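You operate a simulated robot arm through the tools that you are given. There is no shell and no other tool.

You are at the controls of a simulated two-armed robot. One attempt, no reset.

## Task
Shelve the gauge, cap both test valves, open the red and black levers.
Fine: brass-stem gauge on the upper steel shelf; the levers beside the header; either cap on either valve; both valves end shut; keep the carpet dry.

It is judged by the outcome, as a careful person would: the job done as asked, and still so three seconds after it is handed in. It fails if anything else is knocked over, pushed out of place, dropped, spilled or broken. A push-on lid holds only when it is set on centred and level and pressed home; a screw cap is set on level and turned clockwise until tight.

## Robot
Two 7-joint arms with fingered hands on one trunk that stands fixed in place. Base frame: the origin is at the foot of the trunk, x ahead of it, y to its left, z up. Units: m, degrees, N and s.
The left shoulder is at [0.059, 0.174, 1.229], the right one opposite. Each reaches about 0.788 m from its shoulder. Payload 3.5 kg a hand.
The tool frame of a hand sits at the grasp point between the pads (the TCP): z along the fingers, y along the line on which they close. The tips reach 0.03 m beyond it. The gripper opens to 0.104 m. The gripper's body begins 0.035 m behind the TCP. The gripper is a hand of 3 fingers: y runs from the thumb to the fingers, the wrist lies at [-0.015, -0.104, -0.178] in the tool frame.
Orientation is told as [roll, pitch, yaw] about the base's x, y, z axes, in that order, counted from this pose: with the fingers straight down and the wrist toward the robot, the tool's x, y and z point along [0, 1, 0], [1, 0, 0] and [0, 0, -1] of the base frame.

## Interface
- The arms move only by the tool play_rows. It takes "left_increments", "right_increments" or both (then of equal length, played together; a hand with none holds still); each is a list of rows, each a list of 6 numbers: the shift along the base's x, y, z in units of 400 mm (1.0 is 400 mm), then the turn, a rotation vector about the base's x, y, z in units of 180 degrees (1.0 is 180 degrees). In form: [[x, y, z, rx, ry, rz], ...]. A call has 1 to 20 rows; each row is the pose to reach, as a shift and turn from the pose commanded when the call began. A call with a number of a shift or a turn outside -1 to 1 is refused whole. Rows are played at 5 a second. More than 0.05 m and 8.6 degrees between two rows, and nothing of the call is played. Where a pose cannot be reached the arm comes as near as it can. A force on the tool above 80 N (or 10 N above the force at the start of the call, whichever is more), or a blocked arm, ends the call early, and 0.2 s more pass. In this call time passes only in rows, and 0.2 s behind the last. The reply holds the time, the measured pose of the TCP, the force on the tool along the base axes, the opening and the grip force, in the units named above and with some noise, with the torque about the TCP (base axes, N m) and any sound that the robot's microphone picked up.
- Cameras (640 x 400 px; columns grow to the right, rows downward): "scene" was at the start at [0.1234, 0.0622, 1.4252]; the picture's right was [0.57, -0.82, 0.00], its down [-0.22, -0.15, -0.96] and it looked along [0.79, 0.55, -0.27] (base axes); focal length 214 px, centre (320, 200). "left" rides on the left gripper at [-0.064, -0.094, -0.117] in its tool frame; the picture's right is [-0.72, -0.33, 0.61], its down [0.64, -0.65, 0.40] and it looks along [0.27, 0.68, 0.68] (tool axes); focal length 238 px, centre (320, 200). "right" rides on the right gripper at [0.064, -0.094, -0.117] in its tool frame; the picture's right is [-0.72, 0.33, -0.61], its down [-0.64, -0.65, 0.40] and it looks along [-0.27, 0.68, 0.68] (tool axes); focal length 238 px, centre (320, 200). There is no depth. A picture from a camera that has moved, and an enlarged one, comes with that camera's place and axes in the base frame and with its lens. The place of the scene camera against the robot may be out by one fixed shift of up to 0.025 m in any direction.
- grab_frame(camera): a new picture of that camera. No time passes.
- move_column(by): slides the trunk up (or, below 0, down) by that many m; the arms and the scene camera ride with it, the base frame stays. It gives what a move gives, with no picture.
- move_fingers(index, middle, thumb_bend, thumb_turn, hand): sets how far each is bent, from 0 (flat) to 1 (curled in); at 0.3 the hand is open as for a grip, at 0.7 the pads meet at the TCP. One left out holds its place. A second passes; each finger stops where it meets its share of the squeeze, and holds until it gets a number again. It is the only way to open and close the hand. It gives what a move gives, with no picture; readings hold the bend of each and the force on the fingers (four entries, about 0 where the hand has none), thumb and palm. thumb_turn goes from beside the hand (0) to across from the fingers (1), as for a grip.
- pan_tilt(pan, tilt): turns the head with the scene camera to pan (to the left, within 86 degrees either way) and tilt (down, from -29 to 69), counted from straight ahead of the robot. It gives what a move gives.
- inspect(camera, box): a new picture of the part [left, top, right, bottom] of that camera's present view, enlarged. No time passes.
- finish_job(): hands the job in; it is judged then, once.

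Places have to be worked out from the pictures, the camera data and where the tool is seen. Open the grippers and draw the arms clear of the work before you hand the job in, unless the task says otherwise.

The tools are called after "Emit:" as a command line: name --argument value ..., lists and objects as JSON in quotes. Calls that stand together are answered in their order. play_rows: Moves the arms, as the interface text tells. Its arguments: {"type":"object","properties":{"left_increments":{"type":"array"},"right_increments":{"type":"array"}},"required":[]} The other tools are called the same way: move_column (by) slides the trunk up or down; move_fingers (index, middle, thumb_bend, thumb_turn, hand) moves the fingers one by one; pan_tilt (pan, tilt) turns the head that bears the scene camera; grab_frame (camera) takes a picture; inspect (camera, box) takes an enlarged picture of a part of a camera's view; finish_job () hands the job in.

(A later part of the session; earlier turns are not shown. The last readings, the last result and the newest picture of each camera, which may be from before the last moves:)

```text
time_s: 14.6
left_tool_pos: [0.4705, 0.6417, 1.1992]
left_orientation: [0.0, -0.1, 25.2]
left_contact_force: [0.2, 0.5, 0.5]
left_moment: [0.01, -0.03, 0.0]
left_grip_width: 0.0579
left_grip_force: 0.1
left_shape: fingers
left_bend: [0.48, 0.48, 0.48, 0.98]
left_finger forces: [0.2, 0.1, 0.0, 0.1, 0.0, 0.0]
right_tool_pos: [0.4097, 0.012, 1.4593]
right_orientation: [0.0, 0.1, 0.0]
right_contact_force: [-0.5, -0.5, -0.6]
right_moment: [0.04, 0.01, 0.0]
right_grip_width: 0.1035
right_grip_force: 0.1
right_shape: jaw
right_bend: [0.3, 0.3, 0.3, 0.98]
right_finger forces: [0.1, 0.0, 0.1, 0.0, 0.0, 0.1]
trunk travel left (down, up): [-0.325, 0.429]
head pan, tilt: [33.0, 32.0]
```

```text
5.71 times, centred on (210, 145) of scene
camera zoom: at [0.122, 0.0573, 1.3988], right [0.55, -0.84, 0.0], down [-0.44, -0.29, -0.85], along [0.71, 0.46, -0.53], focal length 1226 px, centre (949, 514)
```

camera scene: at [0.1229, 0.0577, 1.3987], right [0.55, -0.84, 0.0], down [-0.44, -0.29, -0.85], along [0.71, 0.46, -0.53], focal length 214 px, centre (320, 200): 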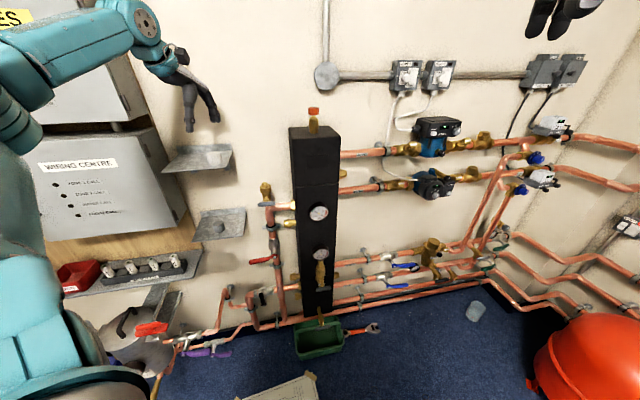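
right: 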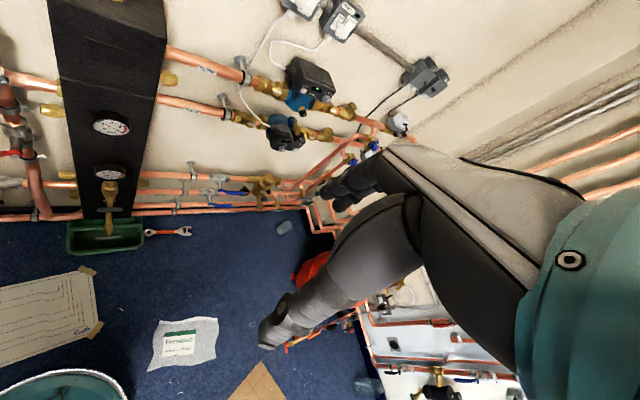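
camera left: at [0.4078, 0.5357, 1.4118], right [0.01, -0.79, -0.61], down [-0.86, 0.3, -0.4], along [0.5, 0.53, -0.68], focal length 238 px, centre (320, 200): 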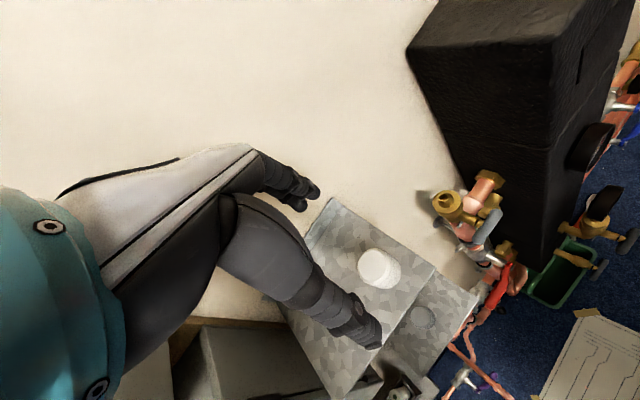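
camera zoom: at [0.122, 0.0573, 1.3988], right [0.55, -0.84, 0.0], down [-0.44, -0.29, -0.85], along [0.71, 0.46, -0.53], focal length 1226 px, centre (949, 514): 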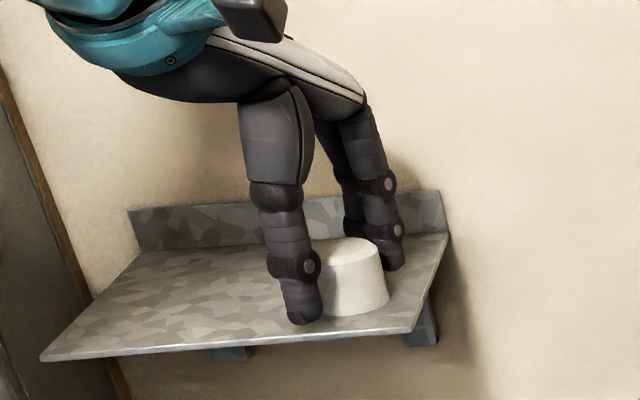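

Hand-camera geometry shows the cap centred within ~3 mm between the tips; I close to grip.

Emit:
move_fingers --hand "left" --index 0.6 --middle 0.6 --thumb_bend 0.6

Emit:
inspect --camera "left" --box '[230, 140, 450, 380]'

Emit:
inspect --camera "scene" --box '[170, 110, 250, 180]'

```text
time_s: 15.6
left_tool_pos: [0.4709, 0.6418, 1.199]
left_orientation: [0.1, 0.0, 25.2]
left_contact_force: [0.3, 0.0, -0.2]
left_moment: [-0.03, -0.02, 0.01]
left_grip_width: 0.0325
left_grip_force: 2.2
left_shape: fingers
left_bend: [0.58, 0.59, 0.57, 0.97]
left_finger forces: [1.6, 0.9, 0.0, 0.0, 2.4, 0.0]
right_tool_pos: [0.4101, 0.013, 1.4597]
right_orientation: [0.0, 0.0, 0.0]
right_contact_force: [-0.1, -0.5, 0.2]
right_moment: [-0.02, 0.01, 0.02]
right_grip_width: 0.1035
right_grip_force: 0.1
right_shape: jaw
right_bend: [0.3, 0.3, 0.3, 0.98]
right_finger forces: [0.1, 0.1, 0.0, 0.0, 0.1, 0.0]
trunk travel left (down, up): [-0.325, 0.429]
head pan, tilt: [33.0, 32.0]
```

```text
1.67 times, centred on (340, 260) of left
camera zoom: at [0.4116, 0.543, 1.3158], right [0.01, -0.79, -0.61], down [-0.86, 0.3, -0.4], along [0.5, 0.53, -0.68], focal length 397 px, centre (287, 100)
```

zoom: 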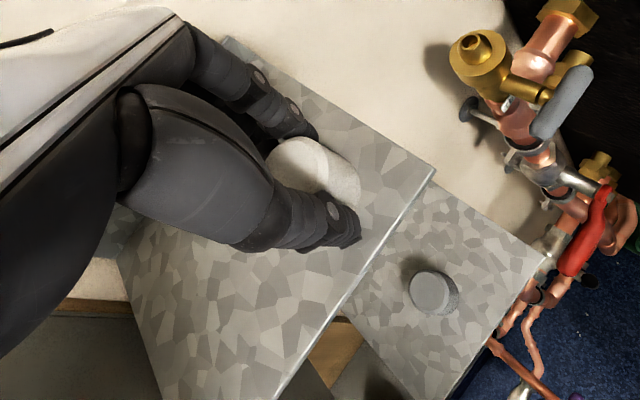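

```text
5.71 times, centred on (210, 145) of scene
camera zoom: at [0.1221, 0.0574, 1.3988], right [0.55, -0.84, 0.0], down [-0.44, -0.29, -0.85], along [0.71, 0.46, -0.53], focal length 1226 px, centre (949, 514)
```

zoom: 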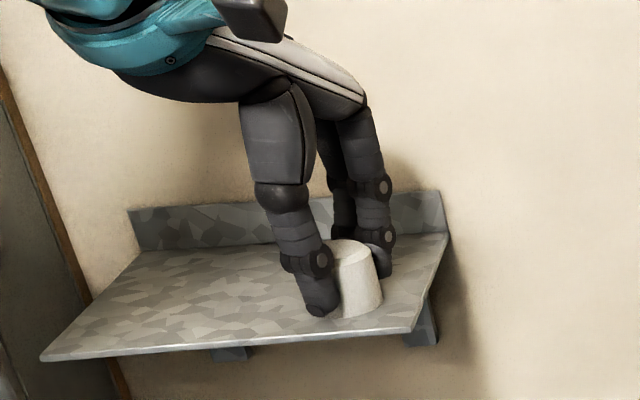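

The fingers hold the cap with ~2 N; I ask for a firmer squeeze and check the reading.

Emit:
move_fingers --hand "left" --index 0.7 --middle 0.7 --thumb_bend 0.7

Emit:
inspect --camera "left" --box '[230, 140, 450, 380]'

```text
time_s: 16.6
left_tool_pos: [0.4713, 0.6419, 1.1989]
left_orientation: [-0.1, 0.1, 25.2]
left_contact_force: [-0.1, 0.6, -1.1]
left_moment: [0.04, 0.04, -0.01]
left_grip_width: 0.0299
left_grip_force: 12.7
left_shape: fingers
left_bend: [0.61, 0.64, 0.58, 0.96]
left_finger forces: [6.6, 6.1, 0.0, 0.1, 12.5, 0.0]
right_tool_pos: [0.4088, 0.0127, 1.4595]
right_orientation: [0.0, -0.1, 0.1]
right_contact_force: [-0.5, -0.1, -1.2]
right_moment: [-0.01, 0.02, 0.02]
right_grip_width: 0.1037
right_grip_force: 0.1
right_shape: jaw
right_bend: [0.3, 0.3, 0.3, 0.98]
right_finger forces: [0.0, 0.0, 0.1, 0.0, 0.1, 0.0]
trunk travel left (down, up): [-0.325, 0.429]
head pan, tilt: [33.0, 32.0]
```

```text
1.67 times, centred on (340, 260) of left
camera zoom: at [0.4116, 0.543, 1.3159], right [0.01, -0.79, -0.61], down [-0.86, 0.3, -0.4], along [0.5, 0.53, -0.68], focal length 397 px, centre (287, 100)
```

zoom: 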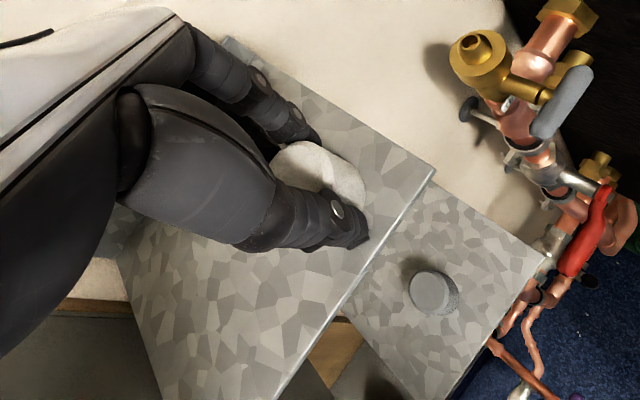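

Grip is now 12.7 N, cap still upright. I lift straight up 6 cm and check that the cap is level in the hand.

Emit:
play_rows --left_increments '[[0, 0, 0.05, 0, 0, 0], [0, 0, 0.1, 0, 0, 0], [0, 0, 0.15, 0, 0, 0]]'

Emit:
inspect --camera "left" --box '[230, 140, 450, 380]'

Emit:
inspect --camera "scene" --box '[170, 90, 250, 160]'

```text
time_s: 17.4
left_tool_pos: [0.4699, 0.6394, 1.2596]
left_orientation: [0.0, 0.1, 25.2]
left_contact_force: [-0.8, 0.0, 0.4]
left_moment: [-0.03, -0.01, 0.0]
left_grip_width: 0.0294
left_grip_force: 12.6
left_shape: fingers
left_bend: [0.61, 0.64, 0.58, 0.96]
left_finger forces: [6.6, 6.0, 0.0, 0.0, 12.4, 0.0]
right_tool_pos: [0.4088, 0.0113, 1.4598]
right_orientation: [0.0, 0.0, 0.0]
right_contact_force: [0.7, -1.2, 1.1]
right_moment: [0.0, -0.02, 0.03]
right_grip_width: 0.1035
right_grip_force: 0.1
right_shape: jaw
right_bend: [0.3, 0.3, 0.3, 0.98]
right_finger forces: [0.0, 0.0, 0.0, 0.0, 0.1, 0.0]
trunk travel left (down, up): [-0.325, 0.429]
head pan, tilt: [33.0, 32.0]
```

```text
1.67 times, centred on (340, 260) of left
camera zoom: at [0.4109, 0.5404, 1.3761], right [0.01, -0.79, -0.61], down [-0.86, 0.3, -0.4], along [0.5, 0.53, -0.68], focal length 397 px, centre (287, 100)
```

zoom: 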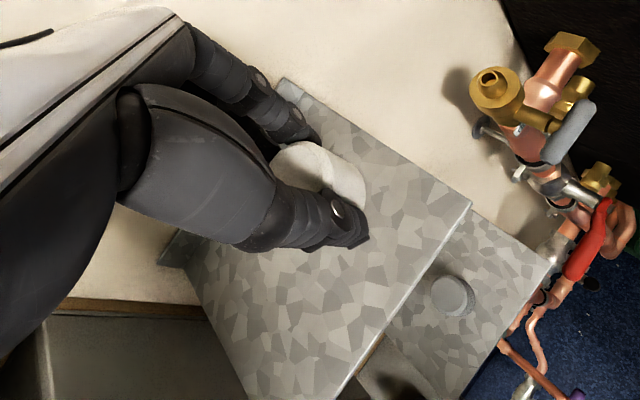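

```text
5.71 times, centred on (210, 125) of scene
camera zoom: at [0.122, 0.0569, 1.3989], right [0.54, -0.84, 0.0], down [-0.44, -0.29, -0.85], along [0.71, 0.46, -0.53], focal length 1226 px, centre (949, 629)
```

zoom: 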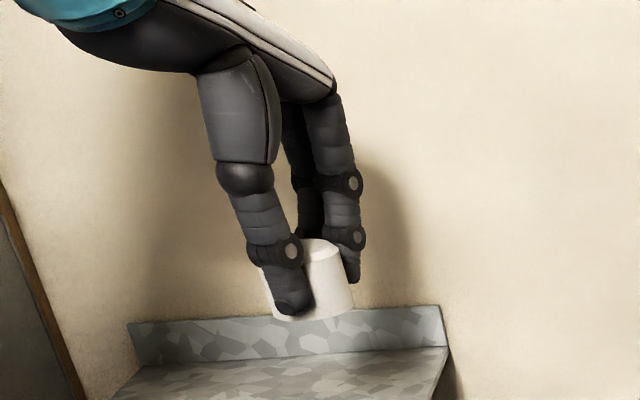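

The cap is held level. I carry it over T1 (≈[0.588,0.575], tip z≈1.055), turning the hand to yaw −10° so the fingers clear the wall, and stop with ~5 cm gap.

Emit:
play_rows --left_increments '[[0.09, -0.05, 0, 0, 0, -0.0389], [0.18, -0.1, -0.03, 0, 0, -0.0778], [0.27, -0.145, -0.09, 0, 0, -0.1167], [0.2925, -0.1575, -0.18, 0, 0, -0.1556], [0.2925, -0.1575, -0.25, 0, 0, -0.1944]]'

Emit:
grab_frame --camera "left"

Emit:
inspect --camera "scene" --box '[220, 100, 330, 210]'

```text
time_s: 18.6
left_tool_pos: [0.5875, 0.576, 1.1617]
left_orientation: [-0.1, -0.1, -9.8]
left_contact_force: [-0.2, -0.3, -0.6]
left_moment: [0.04, -0.01, -0.02]
left_grip_width: 0.0296
left_grip_force: 12.8
left_shape: fingers
left_bend: [0.62, 0.64, 0.58, 0.96]
left_finger forces: [6.6, 6.0, 0.0, 0.0, 12.4, 0.1]
right_tool_pos: [0.4109, 0.0122, 1.4581]
right_orientation: [0.1, 0.1, 0.0]
right_contact_force: [0.2, -0.1, 0.6]
right_moment: [0.0, 0.03, 0.0]
right_grip_width: 0.1035
right_grip_force: 0.0
right_shape: jaw
right_bend: [0.3, 0.3, 0.3, 0.98]
right_finger forces: [0.0, 0.0, 0.0, 0.0, 0.1, 0.0]
trunk travel left (down, up): [-0.325, 0.429]
head pan, tilt: [33.0, 32.0]
```

```text
taken
camera left: at [0.4836, 0.5289, 1.2771], right [-0.44, -0.65, -0.61], down [-0.53, 0.74, -0.4], along [0.72, 0.15, -0.68], focal length 238 px, centre (320, 200)
```

left: 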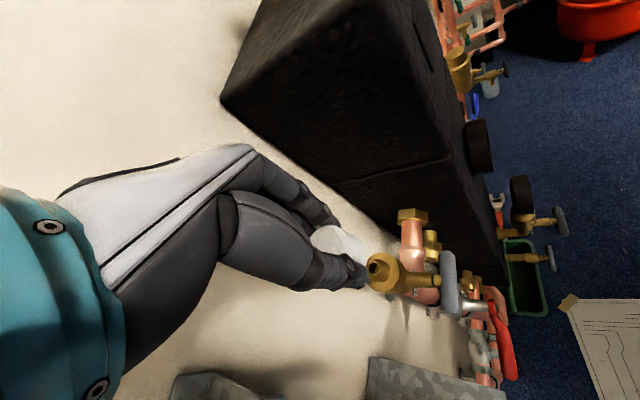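

```text
3.64 times, centred on (275, 155) of scene
camera zoom: at [0.1231, 0.0573, 1.3987], right [0.54, -0.84, 0.0], down [-0.45, -0.29, -0.85], along [0.71, 0.46, -0.53], focal length 780 px, centre (484, 364)
```

zoom: 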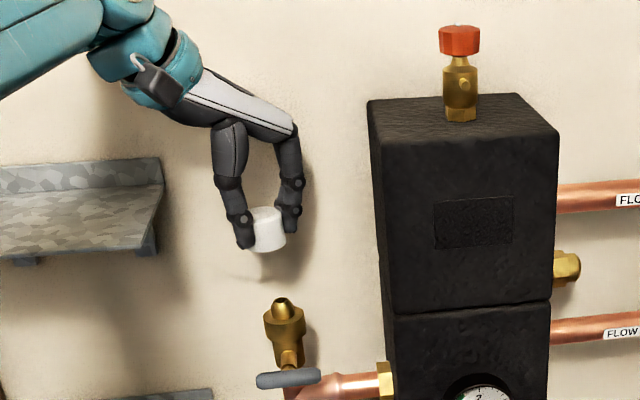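

Emit:
inspect --camera "left" --box '[290, 190, 450, 310]'

Emit:
inspect --camera "scene" --box '[270, 140, 320, 210]'

Emit:
inspect --camera "scene" --box '[240, 135, 300, 205]'

```text
3.33 times, centred on (370, 250) of left
camera zoom: at [0.4836, 0.5289, 1.2771], right [-0.44, -0.65, -0.61], down [-0.53, 0.74, -0.4], along [0.72, 0.15, -0.68], focal length 794 px, centre (153, 33)
```

zoom: 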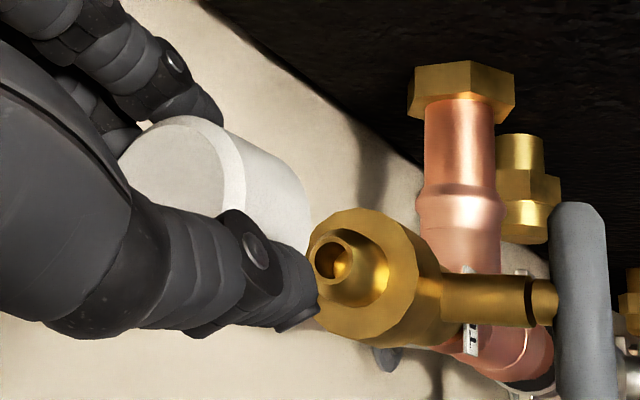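

```text
5.71 times, centred on (295, 175) of scene
camera zoom: at [0.1231, 0.0573, 1.3987], right [0.54, -0.84, 0.0], down [-0.45, -0.29, -0.85], along [0.71, 0.46, -0.53], focal length 1226 px, centre (463, 343)
```

zoom: 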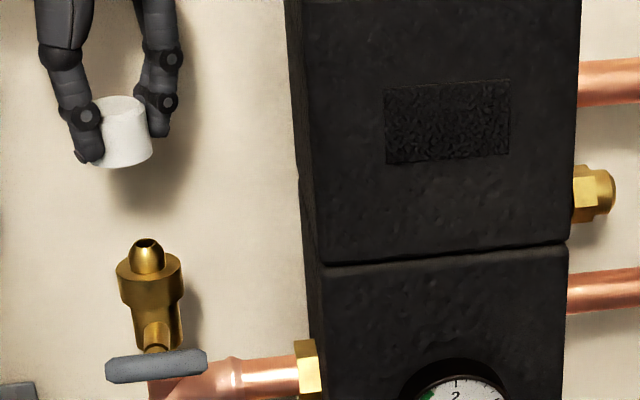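

```text
5.71 times, centred on (270, 170) of scene
camera zoom: at [0.1231, 0.0573, 1.3987], right [0.54, -0.84, 0.0], down [-0.45, -0.29, -0.85], along [0.71, 0.46, -0.53], focal length 1226 px, centre (606, 371)
```

zoom: 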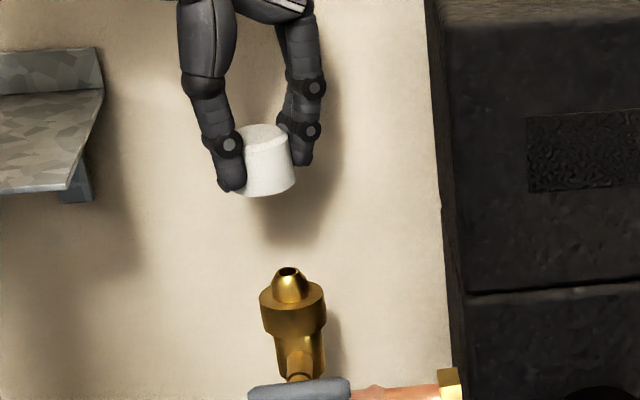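

Cap and T1 estimates differ a few mm between cameras, so I want a third view: I bring the right hand (as a camera) round to look at T1, and move the cap slightly toward T1 and lower at the same time.

Emit:
play_rows --right_increments '[[0.011, 0.052, -0.058, 0, 0, 0.046], [0.022, 0.104, -0.116, 0, 0, 0.092], [0.033, 0.157, -0.174, 0, 0, 0.138], [0.044, 0.209, -0.232, 0, 0, 0.184], [0.055, 0.261, -0.29, 0, 0, 0.23], [0.066, 0.313, -0.348, 0, 0, 0.276], [0.077, 0.365, -0.406, 0, 0, 0.322], [0.088, 0.418, -0.464, 0, 0, 0.368], [0.1, 0.47, -0.522, 0, 0, 0.414]]' --left_increments '[[0, 0, 0, 0, 0, 0], [0.004, 0.002, 0, 0, 0, 0], [0.008, 0.004, -0.02, 0, 0, 0], [0.012, 0.006, -0.04, 0, 0, 0], [0.015, 0.0075, -0.06, 0, 0, 0], [0.015, 0.0075, -0.07, 0, 0, 0], [0.015, 0.0075, -0.08, 0, 0, 0], [0.015, 0.0075, -0.09, 0, 0, 0], [0.015, 0.0075, -0.1, 0, 0, 0]]'

Emit:
grab_frame --camera "right"

Emit:
grab_frame --camera "scene"

Emit:
inspect --camera "left" --box '[290, 190, 450, 310]'

```text
time_s: 20.6
left_tool_pos: [0.5949, 0.5821, 1.1199]
left_orientation: [0.1, 0.0, -9.7]
left_contact_force: [-0.1, 0.1, 0.4]
left_moment: [0.0, 0.01, -0.01]
left_grip_width: 0.0295
left_grip_force: 12.7
left_shape: fingers
left_bend: [0.62, 0.64, 0.58, 0.96]
left_finger forces: [6.6, 6.0, 0.0, 0.0, 12.3, 0.0]
right_tool_pos: [0.4454, 0.1792, 1.2729]
right_orientation: [0.0, -0.1, 66.4]
right_contact_force: [-0.2, 0.3, -0.1]
right_moment: [-0.02, -0.01, 0.01]
right_grip_width: 0.1035
right_grip_force: 0.2
right_shape: jaw
right_bend: [0.3, 0.3, 0.3, 0.98]
right_finger forces: [0.1, 0.0, 0.0, 0.0, 0.0, 0.1]
right hand out of reach, approached as far as the arm can: row 9
trunk travel left (down, up): [-0.325, 0.429]
head pan, tilt: [33.0, 32.0]
```

```text
taken
camera right: at [0.3481, 0.1191, 1.3894], right [0.79, 0.01, 0.61], down [0.33, -0.85, -0.4], along [0.52, 0.52, -0.68], focal length 238 px, centre (320, 200)
```

right: 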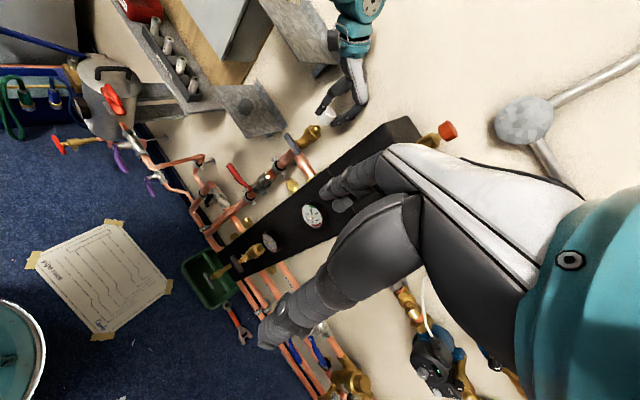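

```text
taken
camera scene: at [0.1218, 0.0569, 1.3989], right [0.55, -0.84, 0.0], down [-0.44, -0.29, -0.85], along [0.71, 0.46, -0.53], focal length 214 px, centre (320, 200)
```

scene: 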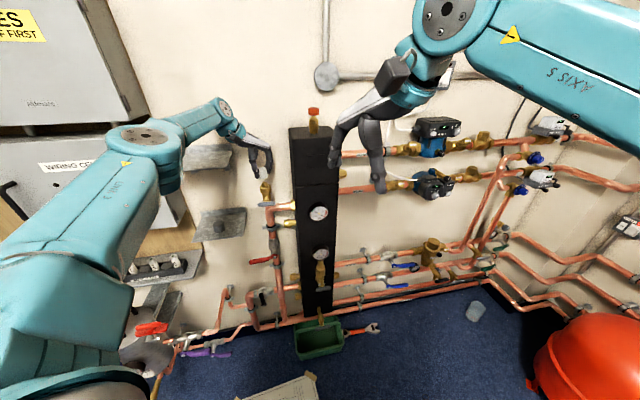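

```text
3.33 times, centred on (370, 250) of left
camera zoom: at [0.4897, 0.5336, 1.2372], right [-0.44, -0.65, -0.61], down [-0.53, 0.74, -0.4], along [0.72, 0.15, -0.68], focal length 794 px, centre (153, 33)
```

zoom: 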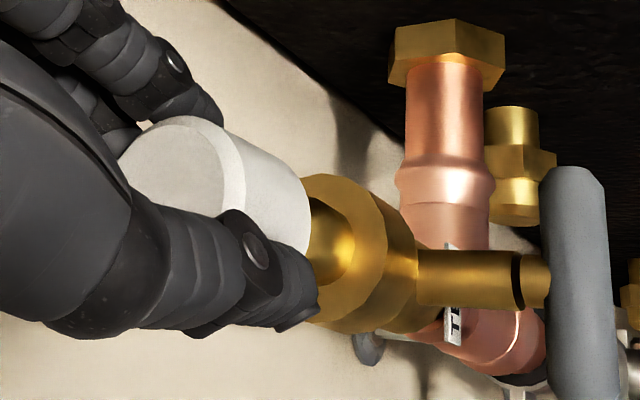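

Emit:
inspect --camera "right" --box '[280, 80, 360, 180]'

Emit:
inspect --camera "scene" --box '[240, 135, 300, 205]'

```text
4.00 times, centred on (320, 130) of right
camera zoom: at [0.3481, 0.1191, 1.3894], right [0.79, 0.01, 0.61], down [0.33, -0.85, -0.4], along [0.52, 0.52, -0.68], focal length 953 px, centre (320, 480)
```

zoom: 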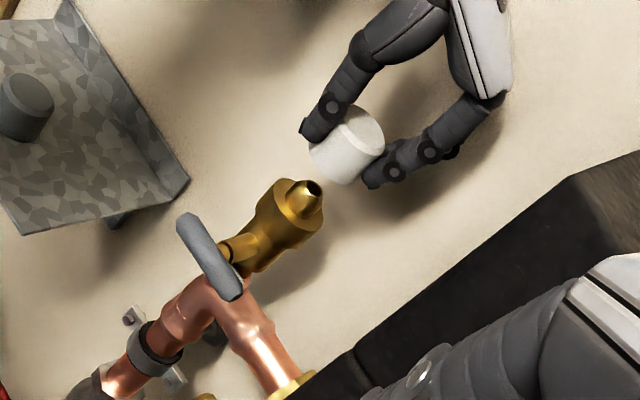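

```text
5.71 times, centred on (270, 170) of scene
camera zoom: at [0.1218, 0.0569, 1.3989], right [0.55, -0.84, 0.0], down [-0.44, -0.29, -0.85], along [0.71, 0.46, -0.53], focal length 1226 px, centre (606, 371)
```

zoom: 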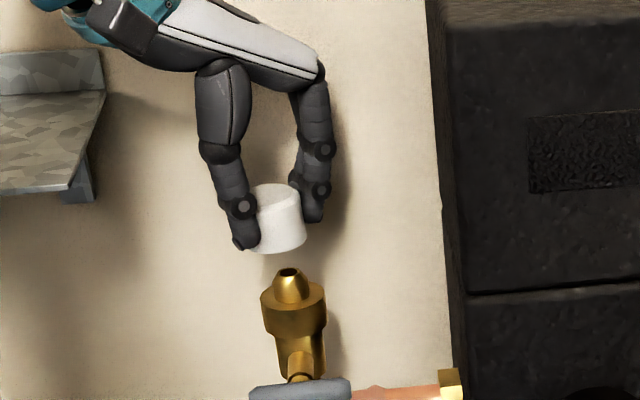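

Three views agree the cap is within a few mm, needing ≈ −4 mm in y; gap to nozzle about 2 cm. I shift and lower 1.4 cm and look again.

Emit:
play_rows --left_increments '[[0, -0.01, 0, 0, 0, 0], [0, -0.01, -0.018, 0, 0, 0], [0, -0.01, -0.035, 0, 0, 0]]'

Emit:
inspect --camera "right" --box '[290, 90, 350, 165]'

Emit:
inspect --camera "scene" --box '[245, 150, 295, 205]'

Emit:
inspect --camera "left" --box '[300, 190, 420, 280]'

```text
time_s: 21.4
left_tool_pos: [0.5932, 0.5771, 1.107]
left_orientation: [0.0, 0.1, -9.7]
left_contact_force: [-0.5, 0.0, 0.0]
left_moment: [0.0, -0.05, -0.01]
left_grip_width: 0.0294
left_grip_force: 12.1
left_shape: fingers
left_bend: [0.62, 0.64, 0.58, 0.96]
left_finger forces: [6.6, 6.0, 0.0, 0.0, 12.4, 0.1]
right_tool_pos: [0.4449, 0.179, 1.273]
right_orientation: [0.1, -0.1, 66.3]
right_contact_force: [-0.8, 0.3, 0.6]
right_moment: [0.02, 0.01, 0.02]
right_grip_width: 0.1033
right_grip_force: 0.0
right_shape: jaw
right_bend: [0.3, 0.3, 0.3, 0.98]
right_finger forces: [0.0, 0.0, 0.0, 0.0, 0.0, 0.0]
trunk travel left (down, up): [-0.325, 0.429]
head pan, tilt: [33.0, 32.0]
```

```text
5.33 times, centred on (320, 128) of right
camera zoom: at [0.3481, 0.1193, 1.3895], right [0.79, 0.01, 0.61], down [0.32, -0.86, -0.4], along [0.52, 0.52, -0.68], focal length 1271 px, centre (320, 587)
```

zoom: 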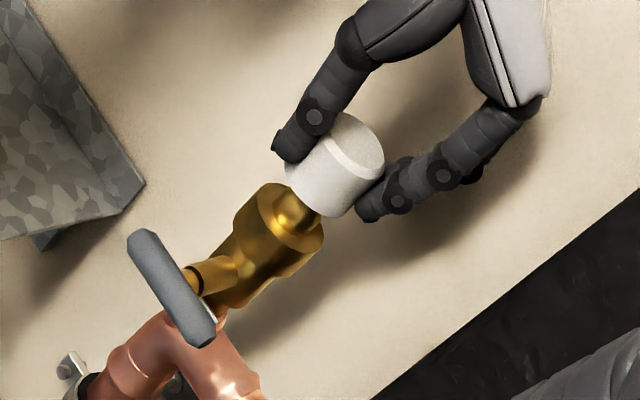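

```text
7.27 times, centred on (270, 178) of scene
camera zoom: at [0.1219, 0.0573, 1.3989], right [0.55, -0.84, 0.0], down [-0.44, -0.29, -0.85], along [0.71, 0.46, -0.53], focal length 1560 px, centre (684, 364)
```

zoom: 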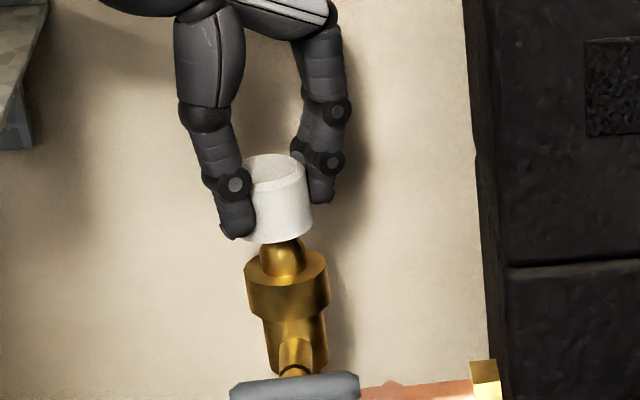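

```text
4.44 times, centred on (360, 235) of left
camera zoom: at [0.4896, 0.5294, 1.2228], right [-0.44, -0.65, -0.61], down [-0.53, 0.74, -0.4], along [0.72, 0.15, -0.68], focal length 1059 px, centre (142, 44)
```

zoom: 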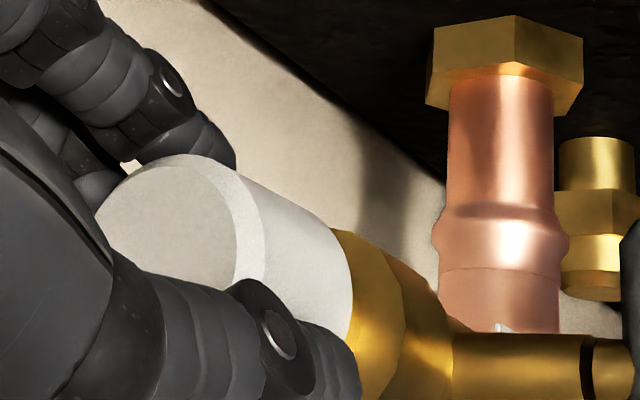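

The nozzle tip already sits just under the cap mouth with no contact force, and the views agree within ~2 mm. I nudge 1 mm and lower 8 mm, watching force.

Emit:
play_rows --left_increments '[[0.001, -0.0025, 0, 0, 0, 0], [0.001, -0.0025, -0.01, 0, 0, 0], [0.001, -0.0025, -0.02, 0, 0, 0]]'

Emit:
inspect --camera "right" --box '[290, 90, 350, 165]'

Emit:
inspect --camera "scene" --box '[245, 150, 295, 205]'

```text
time_s: 22.2
left_tool_pos: [0.594, 0.5766, 1.0984]
left_orientation: [0.0, 0.0, -9.7]
left_contact_force: [0.7, 0.2, -0.4]
left_moment: [0.02, -0.01, -0.01]
left_grip_width: 0.0294
left_grip_force: 12.2
left_shape: fingers
left_bend: [0.62, 0.64, 0.58, 0.96]
left_finger forces: [6.6, 6.1, 0.0, 0.0, 12.3, 0.0]
right_tool_pos: [0.4449, 0.1798, 1.2723]
right_orientation: [0.0, -0.1, 66.3]
right_contact_force: [0.2, -0.8, -0.7]
right_moment: [0.04, -0.02, 0.0]
right_grip_width: 0.1037
right_grip_force: 0.0
right_shape: jaw
right_bend: [0.3, 0.3, 0.3, 0.98]
right_finger forces: [0.0, 0.1, 0.0, 0.0, 0.0, 0.0]
trunk travel left (down, up): [-0.325, 0.429]
head pan, tilt: [33.0, 32.0]
```

```text
5.33 times, centred on (320, 128) of right
camera zoom: at [0.3483, 0.1194, 1.3895], right [0.79, 0.01, 0.61], down [0.32, -0.86, -0.4], along [0.52, 0.52, -0.68], focal length 1271 px, centre (320, 587)
```

zoom: 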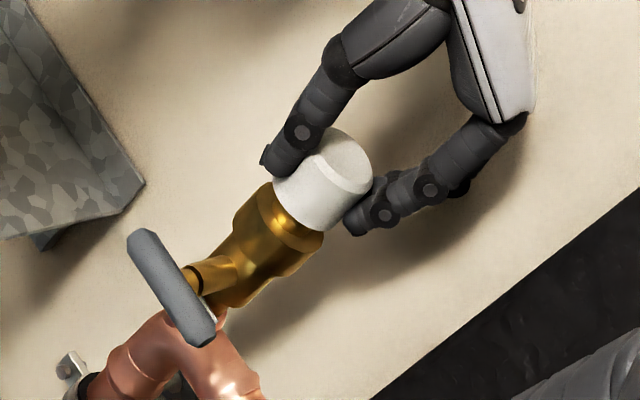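

```text
7.27 times, centred on (270, 178) of scene
camera zoom: at [0.1221, 0.0574, 1.3988], right [0.55, -0.84, 0.0], down [-0.44, -0.29, -0.85], along [0.71, 0.46, -0.53], focal length 1560 px, centre (684, 364)
```

zoom: 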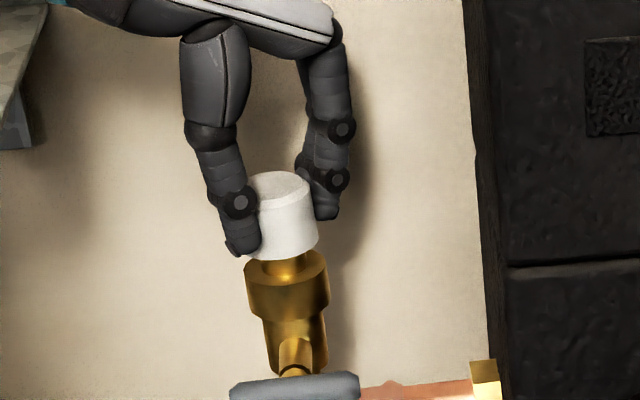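

Still no contact and the cap mouth now surrounds the nozzle. I continue down 6 mm.

Emit:
play_rows --left_increments '[[0, -0.001, -0.005, 0, 0, 0], [0, -0.001, -0.01, 0, 0, 0], [0, -0.001, -0.015, 0, 0, 0]]'

Emit:
inspect --camera "right" --box '[290, 90, 350, 165]'

Emit:
inspect --camera "scene" --box '[245, 150, 295, 205]'

```text
time_s: 23.0
left_tool_pos: [0.5943, 0.5769, 1.0925]
left_orientation: [0.0, -0.1, -9.6]
left_contact_force: [1.9, 0.8, 2.6]
left_moment: [0.09, -0.07, -0.02]
left_grip_width: 0.0294
left_grip_force: 12.7
left_shape: fingers
left_bend: [0.62, 0.64, 0.58, 0.96]
left_finger forces: [6.5, 7.5, 0.1, 0.1, 12.0, 0.0]
right_tool_pos: [0.4446, 0.1789, 1.2725]
right_orientation: [-0.1, 0.1, 66.4]
right_contact_force: [-0.5, 0.0, -0.6]
right_moment: [0.0, 0.01, -0.01]
right_grip_width: 0.1035
right_grip_force: 0.1
right_shape: jaw
right_bend: [0.3, 0.3, 0.3, 0.98]
right_finger forces: [0.1, 0.1, 0.0, 0.1, 0.0, 0.1]
trunk travel left (down, up): [-0.325, 0.429]
head pan, tilt: [33.0, 32.0]
```

```text
5.33 times, centred on (320, 128) of right
camera zoom: at [0.3482, 0.1193, 1.3895], right [0.79, 0.01, 0.61], down [0.32, -0.86, -0.4], along [0.52, 0.52, -0.68], focal length 1271 px, centre (320, 587)
```

zoom: 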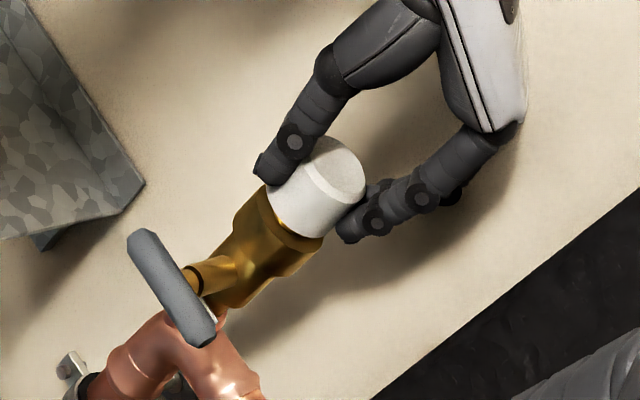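

```text
7.27 times, centred on (270, 178) of scene
camera zoom: at [0.122, 0.0573, 1.3989], right [0.55, -0.84, 0.0], down [-0.44, -0.29, -0.85], along [0.71, 0.46, -0.53], focal length 1560 px, centre (684, 364)
```

zoom: 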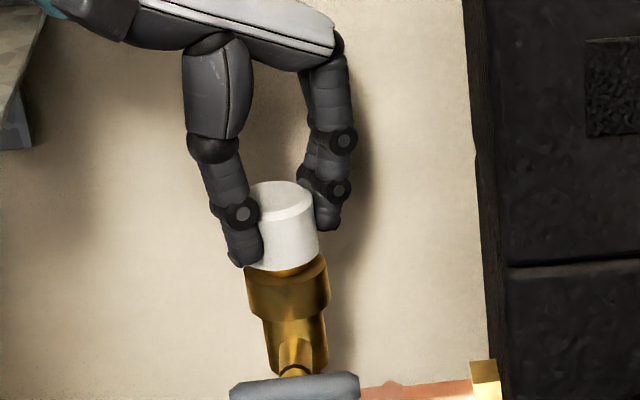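

Contact begins (≈3 N) with the cap centred to ~1 mm over the flange. I press on down in small steps.

Emit:
play_rows --left_increments '[[0, 0, -0.004, 0, 0, 0], [0, 0, -0.008, 0, 0, 0], [0, 0, -0.012, 0, 0, 0]]'

Emit:
inspect --camera "right" --box '[290, 90, 350, 165]'

Emit:
inspect --camera "scene" --box '[245, 150, 295, 205]'

```text
time_s: 23.8
left_tool_pos: [0.5959, 0.5763, 1.0845]
left_orientation: [-0.1, 0.1, -9.7]
left_contact_force: [5.6, 3.6, 1.6]
left_moment: [0.1, -0.18, 0.01]
left_grip_width: 0.0293
left_grip_force: 14.3
left_shape: fingers
left_bend: [0.61, 0.63, 0.59, 0.97]
left_finger forces: [7.9, 8.8, 0.0, 0.0, 10.8, 0.1]
right_tool_pos: [0.4461, 0.1814, 1.2718]
right_orientation: [0.1, 0.1, 66.3]
right_contact_force: [-0.1, 0.7, -0.5]
right_moment: [-0.01, 0.01, -0.04]
right_grip_width: 0.104
right_grip_force: 0.1
right_shape: jaw
right_bend: [0.3, 0.3, 0.3, 0.98]
right_finger forces: [0.0, 0.0, 0.1, 0.0, 0.1, 0.0]
trunk travel left (down, up): [-0.325, 0.429]
head pan, tilt: [33.0, 32.0]
```

```text
5.33 times, centred on (320, 128) of right
camera zoom: at [0.3496, 0.1202, 1.3889], right [0.79, 0.01, 0.61], down [0.32, -0.86, -0.4], along [0.52, 0.52, -0.68], focal length 1271 px, centre (320, 587)
```

zoom: 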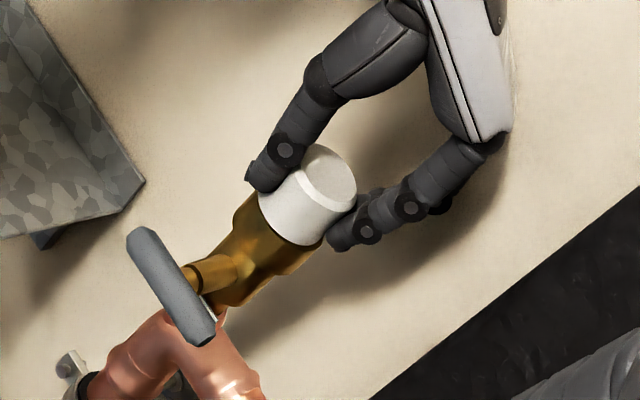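

```text
7.27 times, centred on (270, 178) of scene
camera zoom: at [0.1233, 0.0582, 1.3985], right [0.55, -0.84, 0.0], down [-0.45, -0.29, -0.85], along [0.71, 0.46, -0.53], focal length 1560 px, centre (684, 364)
```

zoom: 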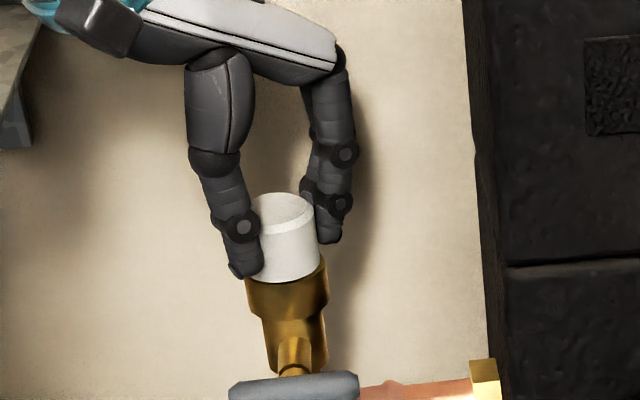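

The cap is nearly home; a side force of ~6 N toward the wall suggests a 1–2 mm offset. I ease over toward +x,+y and press further.

Emit:
play_rows --left_increments '[[0.004, 0.003, 0, 0, 0, 0], [0.004, 0.003, -0.005, 0, 0, 0], [0.004, 0.003, -0.01, 0, 0, 0]]'

Emit:
inspect --camera "right" --box '[290, 90, 350, 165]'

Emit:
inspect --camera "scene" --box '[245, 150, 295, 205]'

```text
time_s: 24.6
left_tool_pos: [0.5965, 0.5782, 1.0824]
left_orientation: [0.1, 0.0, -9.9]
left_contact_force: [-0.5, 0.2, -0.3]
left_moment: [0.04, 0.0, 0.01]
left_grip_width: 0.0291
left_grip_force: 12.7
left_shape: fingers
left_bend: [0.62, 0.64, 0.59, 0.96]
left_finger forces: [6.8, 6.3, 0.1, 0.0, 12.6, 0.0]
right_tool_pos: [0.4438, 0.1799, 1.2717]
right_orientation: [0.0, 0.0, 66.4]
right_contact_force: [-0.4, -0.5, -0.4]
right_moment: [0.0, 0.01, -0.01]
right_grip_width: 0.1037
right_grip_force: 0.0
right_shape: jaw
right_bend: [0.3, 0.3, 0.3, 0.98]
right_finger forces: [0.1, 0.1, 0.1, 0.0, 0.1, 0.0]
trunk travel left (down, up): [-0.325, 0.429]
head pan, tilt: [33.0, 32.0]
```

```text
5.33 times, centred on (320, 128) of right
camera zoom: at [0.3482, 0.1194, 1.3895], right [0.79, 0.01, 0.61], down [0.32, -0.86, -0.4], along [0.52, 0.52, -0.68], focal length 1271 px, centre (320, 587)
```

zoom: 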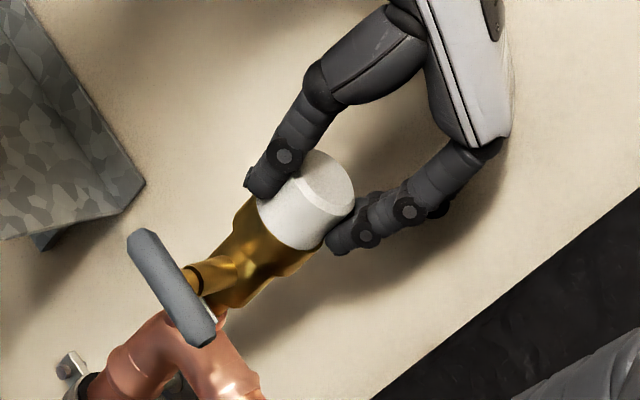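

```text
7.27 times, centred on (270, 178) of scene
camera zoom: at [0.122, 0.0573, 1.3988], right [0.55, -0.84, 0.0], down [-0.44, -0.29, -0.85], along [0.71, 0.46, -0.53], focal length 1560 px, centre (684, 364)
```

zoom: 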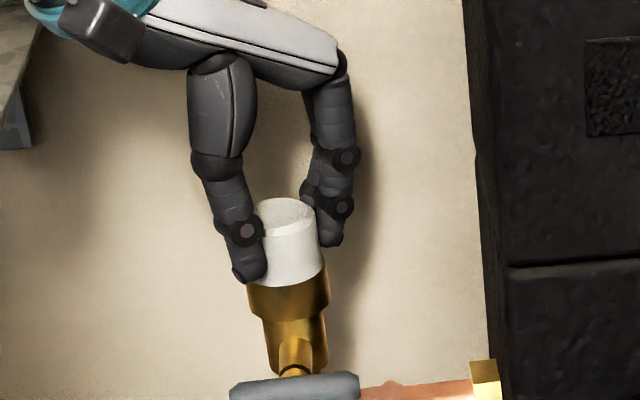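

Side force is gone and the cap slid on freely. I keep pressing down in small steps.

Emit:
play_rows --left_increments '[[0, 0, -0.006, 0, 0, 0], [0, 0, -0.012, 0, 0, 0], [0, 0, -0.018, 0, 0, 0]]'

Emit:
inspect --camera "right" --box '[290, 90, 350, 165]'

Emit:
inspect --camera "scene" --box '[245, 150, 295, 205]'

```text
time_s: 25.4
left_tool_pos: [0.5987, 0.5779, 1.0794]
left_orientation: [0.2, -0.5, -9.7]
left_contact_force: [3.3, 1.5, 17.7]
left_moment: [0.02, 0.09, -0.02]
left_grip_width: 0.0288
left_grip_force: 14.7
left_shape: fingers
left_bend: [0.62, 0.65, 0.59, 0.96]
left_finger forces: [6.9, 8.2, 0.0, 0.0, 12.9, 0.1]
right_tool_pos: [0.4429, 0.179, 1.2736]
right_orientation: [-0.1, 0.0, 66.3]
right_contact_force: [0.0, 0.3, 0.4]
right_moment: [0.0, 0.03, -0.01]
right_grip_width: 0.1037
right_grip_force: 0.1
right_shape: jaw
right_bend: [0.3, 0.3, 0.3, 0.98]
right_finger forces: [0.1, 0.1, 0.0, 0.1, 0.0, 0.1]
trunk travel left (down, up): [-0.325, 0.429]
head pan, tilt: [33.0, 32.0]
```

```text
5.33 times, centred on (320, 128) of right
camera zoom: at [0.3469, 0.118, 1.3902], right [0.79, 0.01, 0.61], down [0.32, -0.86, -0.4], along [0.52, 0.52, -0.68], focal length 1271 px, centre (320, 587)
```

zoom: 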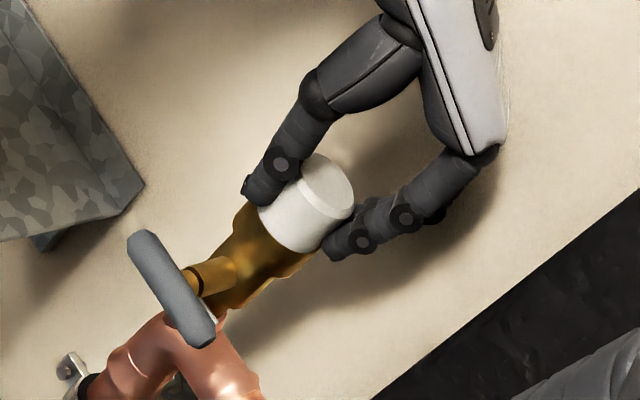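

```text
7.27 times, centred on (270, 178) of scene
camera zoom: at [0.1207, 0.056, 1.3993], right [0.55, -0.84, 0.0], down [-0.44, -0.29, -0.85], along [0.71, 0.46, -0.53], focal length 1560 px, centre (684, 364)
```

zoom: 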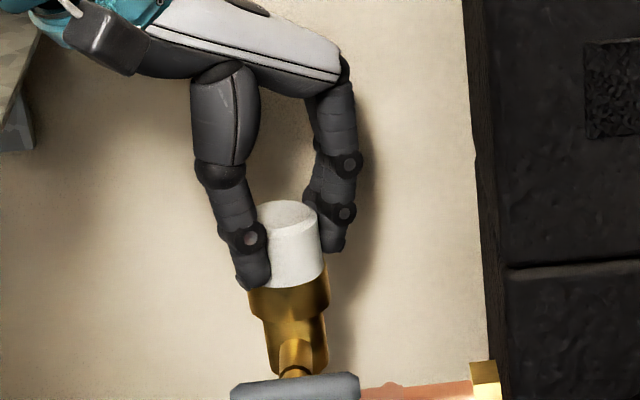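

Vertical reaction is 18 N and the cap sits at the flange. I release slightly, then look before pressing it home from above.

Emit:
move_fingers --hand "left" --index 0.48 --middle 0.48 --thumb_bend 0.48

Emit:
play_rows --left_increments '[[0, 0, 0.05, 0, 0, 0], [0, 0, 0.12, 0, 0, 0], [0, 0, 0.2, 0, 0, 0]]'

Emit:
inspect --camera "right" --box '[280, 80, 350, 165]'

Emit:
inspect --camera "scene" --box '[245, 150, 295, 205]'

Emit:
inspect --camera "left" --box '[260, 180, 420, 300]'

```text
time_s: 26.4
left_tool_pos: [0.5959, 0.5778, 1.0753]
left_orientation: [0.0, 0.0, -9.8]
left_contact_force: [0.1, -0.3, 0.0]
left_moment: [-0.04, 0.03, 0.0]
left_grip_width: 0.0565
left_grip_force: 0.1
left_shape: fingers
left_bend: [0.48, 0.48, 0.48, 0.97]
left_finger forces: [0.0, 0.0, 0.1, 0.1, 0.0, 0.0]
right_tool_pos: [0.4439, 0.1786, 1.2718]
right_orientation: [0.0, -0.1, 66.3]
right_contact_force: [0.2, -0.7, 0.3]
right_moment: [-0.03, -0.02, 0.04]
right_grip_width: 0.1034
right_grip_force: 0.0
right_shape: jaw
right_bend: [0.3, 0.3, 0.3, 0.98]
right_finger forces: [0.1, 0.1, 0.0, 0.1, 0.0, 0.0]
trunk travel left (down, up): [-0.325, 0.429]
head pan, tilt: [33.0, 32.0]
```

```text
time_s: 27.2
left_tool_pos: [0.5974, 0.5761, 1.1544]
left_orientation: [0.0, 0.0, -9.7]
left_contact_force: [0.0, 0.5, 0.2]
left_moment: [-0.01, 0.0, 0.01]
left_grip_width: 0.0569
left_grip_force: 0.0
left_shape: fingers
left_bend: [0.48, 0.48, 0.48, 0.97]
left_finger forces: [0.1, 0.0, 0.1, 0.0, 0.0, 0.0]
right_tool_pos: [0.4444, 0.1787, 1.2722]
right_orientation: [0.0, 0.0, 66.3]
right_contact_force: [-0.1, -0.2, 0.9]
right_moment: [0.0, 0.01, -0.01]
right_grip_width: 0.1035
right_grip_force: 0.0
right_shape: jaw
right_bend: [0.3, 0.3, 0.3, 0.98]
right_finger forces: [0.0, 0.0, 0.0, 0.0, 0.1, 0.0]
trunk travel left (down, up): [-0.325, 0.429]
head pan, tilt: [33.0, 32.0]
```

```text
4.71 times, centred on (315, 122) of right
camera zoom: at [0.3483, 0.1188, 1.3895], right [0.79, 0.01, 0.61], down [0.32, -0.86, -0.4], along [0.52, 0.52, -0.68], focal length 1122 px, centre (344, 565)
```

zoom: 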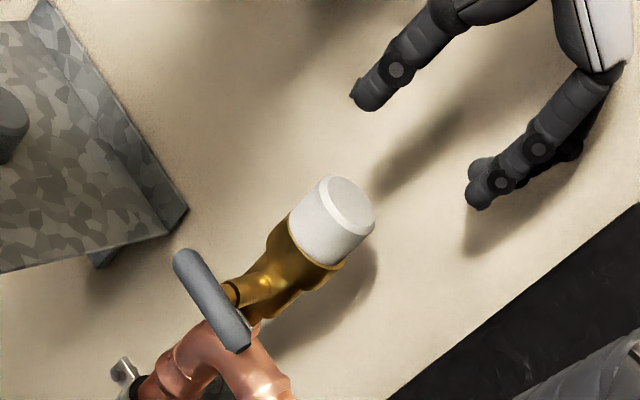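

```text
7.27 times, centred on (270, 178) of scene
camera zoom: at [0.122, 0.0567, 1.3989], right [0.55, -0.84, 0.0], down [-0.44, -0.29, -0.85], along [0.71, 0.46, -0.53], focal length 1560 px, centre (684, 364)
```

zoom: 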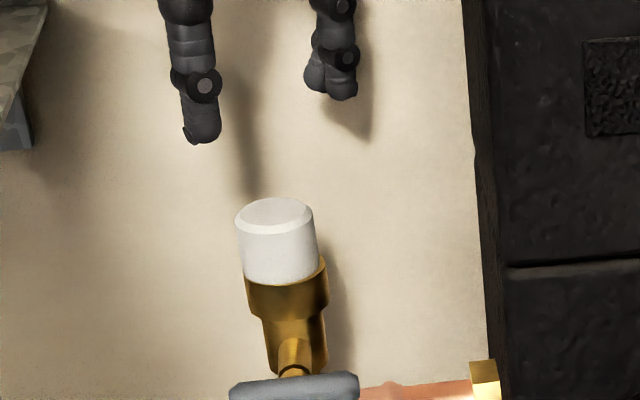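

```text
3.33 times, centred on (340, 240) of left
camera zoom: at [0.4924, 0.528, 1.2712], right [-0.44, -0.65, -0.61], down [-0.54, 0.74, -0.4], along [0.72, 0.15, -0.68], focal length 794 px, centre (253, 67)
```

zoom: 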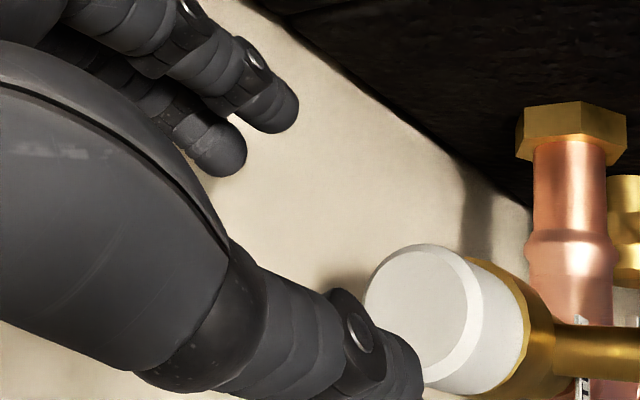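

The cap sits level on the flange. I close the fingertips together and press on its top centre to drive it home.

Emit:
move_fingers --hand "left" --index 0.7 --middle 0.7 --thumb_bend 0.7

Emit:
inspect --camera "right" --box '[280, 60, 380, 165]'

Emit:
inspect --camera "scene" --box '[240, 140, 300, 205]'

Emit:
inspect --camera "left" --box '[260, 180, 420, 300]'

```text
time_s: 28.2
left_tool_pos: [0.5963, 0.5765, 1.1547]
left_orientation: [0.0, -0.1, -9.8]
left_contact_force: [0.7, 0.0, 0.7]
left_moment: [-0.02, -0.04, 0.01]
left_grip_width: 0.0014
left_grip_force: 0.1
left_shape: fingers
left_bend: [0.7, 0.7, 0.7, 0.97]
left_finger forces: [0.0, 0.1, 0.0, 0.0, 0.1, 0.1]
right_tool_pos: [0.4441, 0.1805, 1.2726]
right_orientation: [0.0, -0.1, 66.2]
right_contact_force: [0.1, -0.2, 0.7]
right_moment: [0.01, 0.04, -0.01]
right_grip_width: 0.1037
right_grip_force: 0.1
right_shape: jaw
right_bend: [0.3, 0.3, 0.3, 0.98]
right_finger forces: [0.1, 0.0, 0.0, 0.0, 0.0, 0.0]
trunk travel left (down, up): [-0.325, 0.429]
head pan, tilt: [33.0, 32.0]
```

```text
3.81 times, centred on (330, 112) of right
camera zoom: at [0.3483, 0.1195, 1.3894], right [0.79, 0.01, 0.61], down [0.32, -0.86, -0.4], along [0.52, 0.52, -0.68], focal length 908 px, centre (282, 533)
```

zoom: 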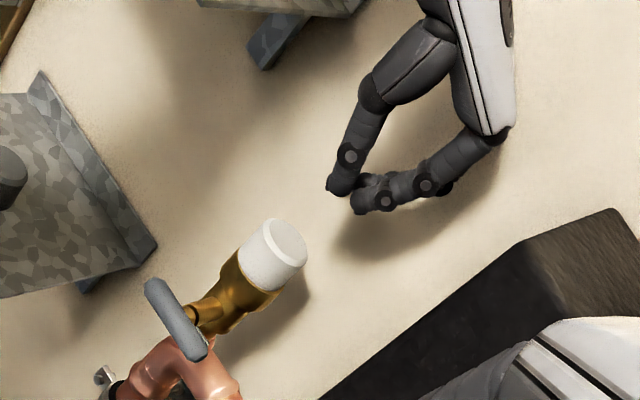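

```text
6.15 times, centred on (270, 172) of scene
camera zoom: at [0.1221, 0.0574, 1.3988], right [0.55, -0.84, 0.0], down [-0.44, -0.29, -0.85], along [0.71, 0.46, -0.53], focal length 1320 px, centre (628, 369)
```

zoom: 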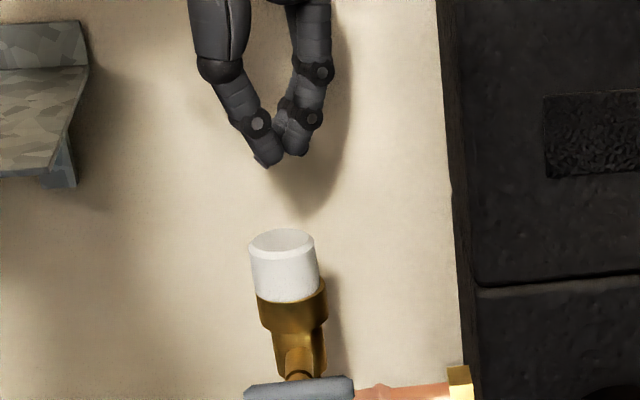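

```text
3.33 times, centred on (340, 240) of left
camera zoom: at [0.4926, 0.5286, 1.2705], right [-0.44, -0.65, -0.61], down [-0.53, 0.74, -0.4], along [0.72, 0.15, -0.68], focal length 794 px, centre (253, 67)
```

zoom: 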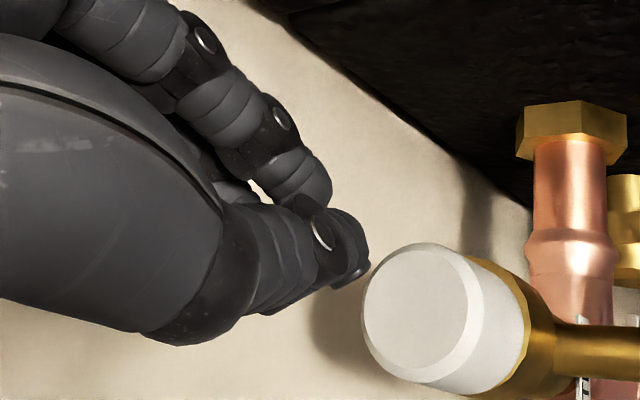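

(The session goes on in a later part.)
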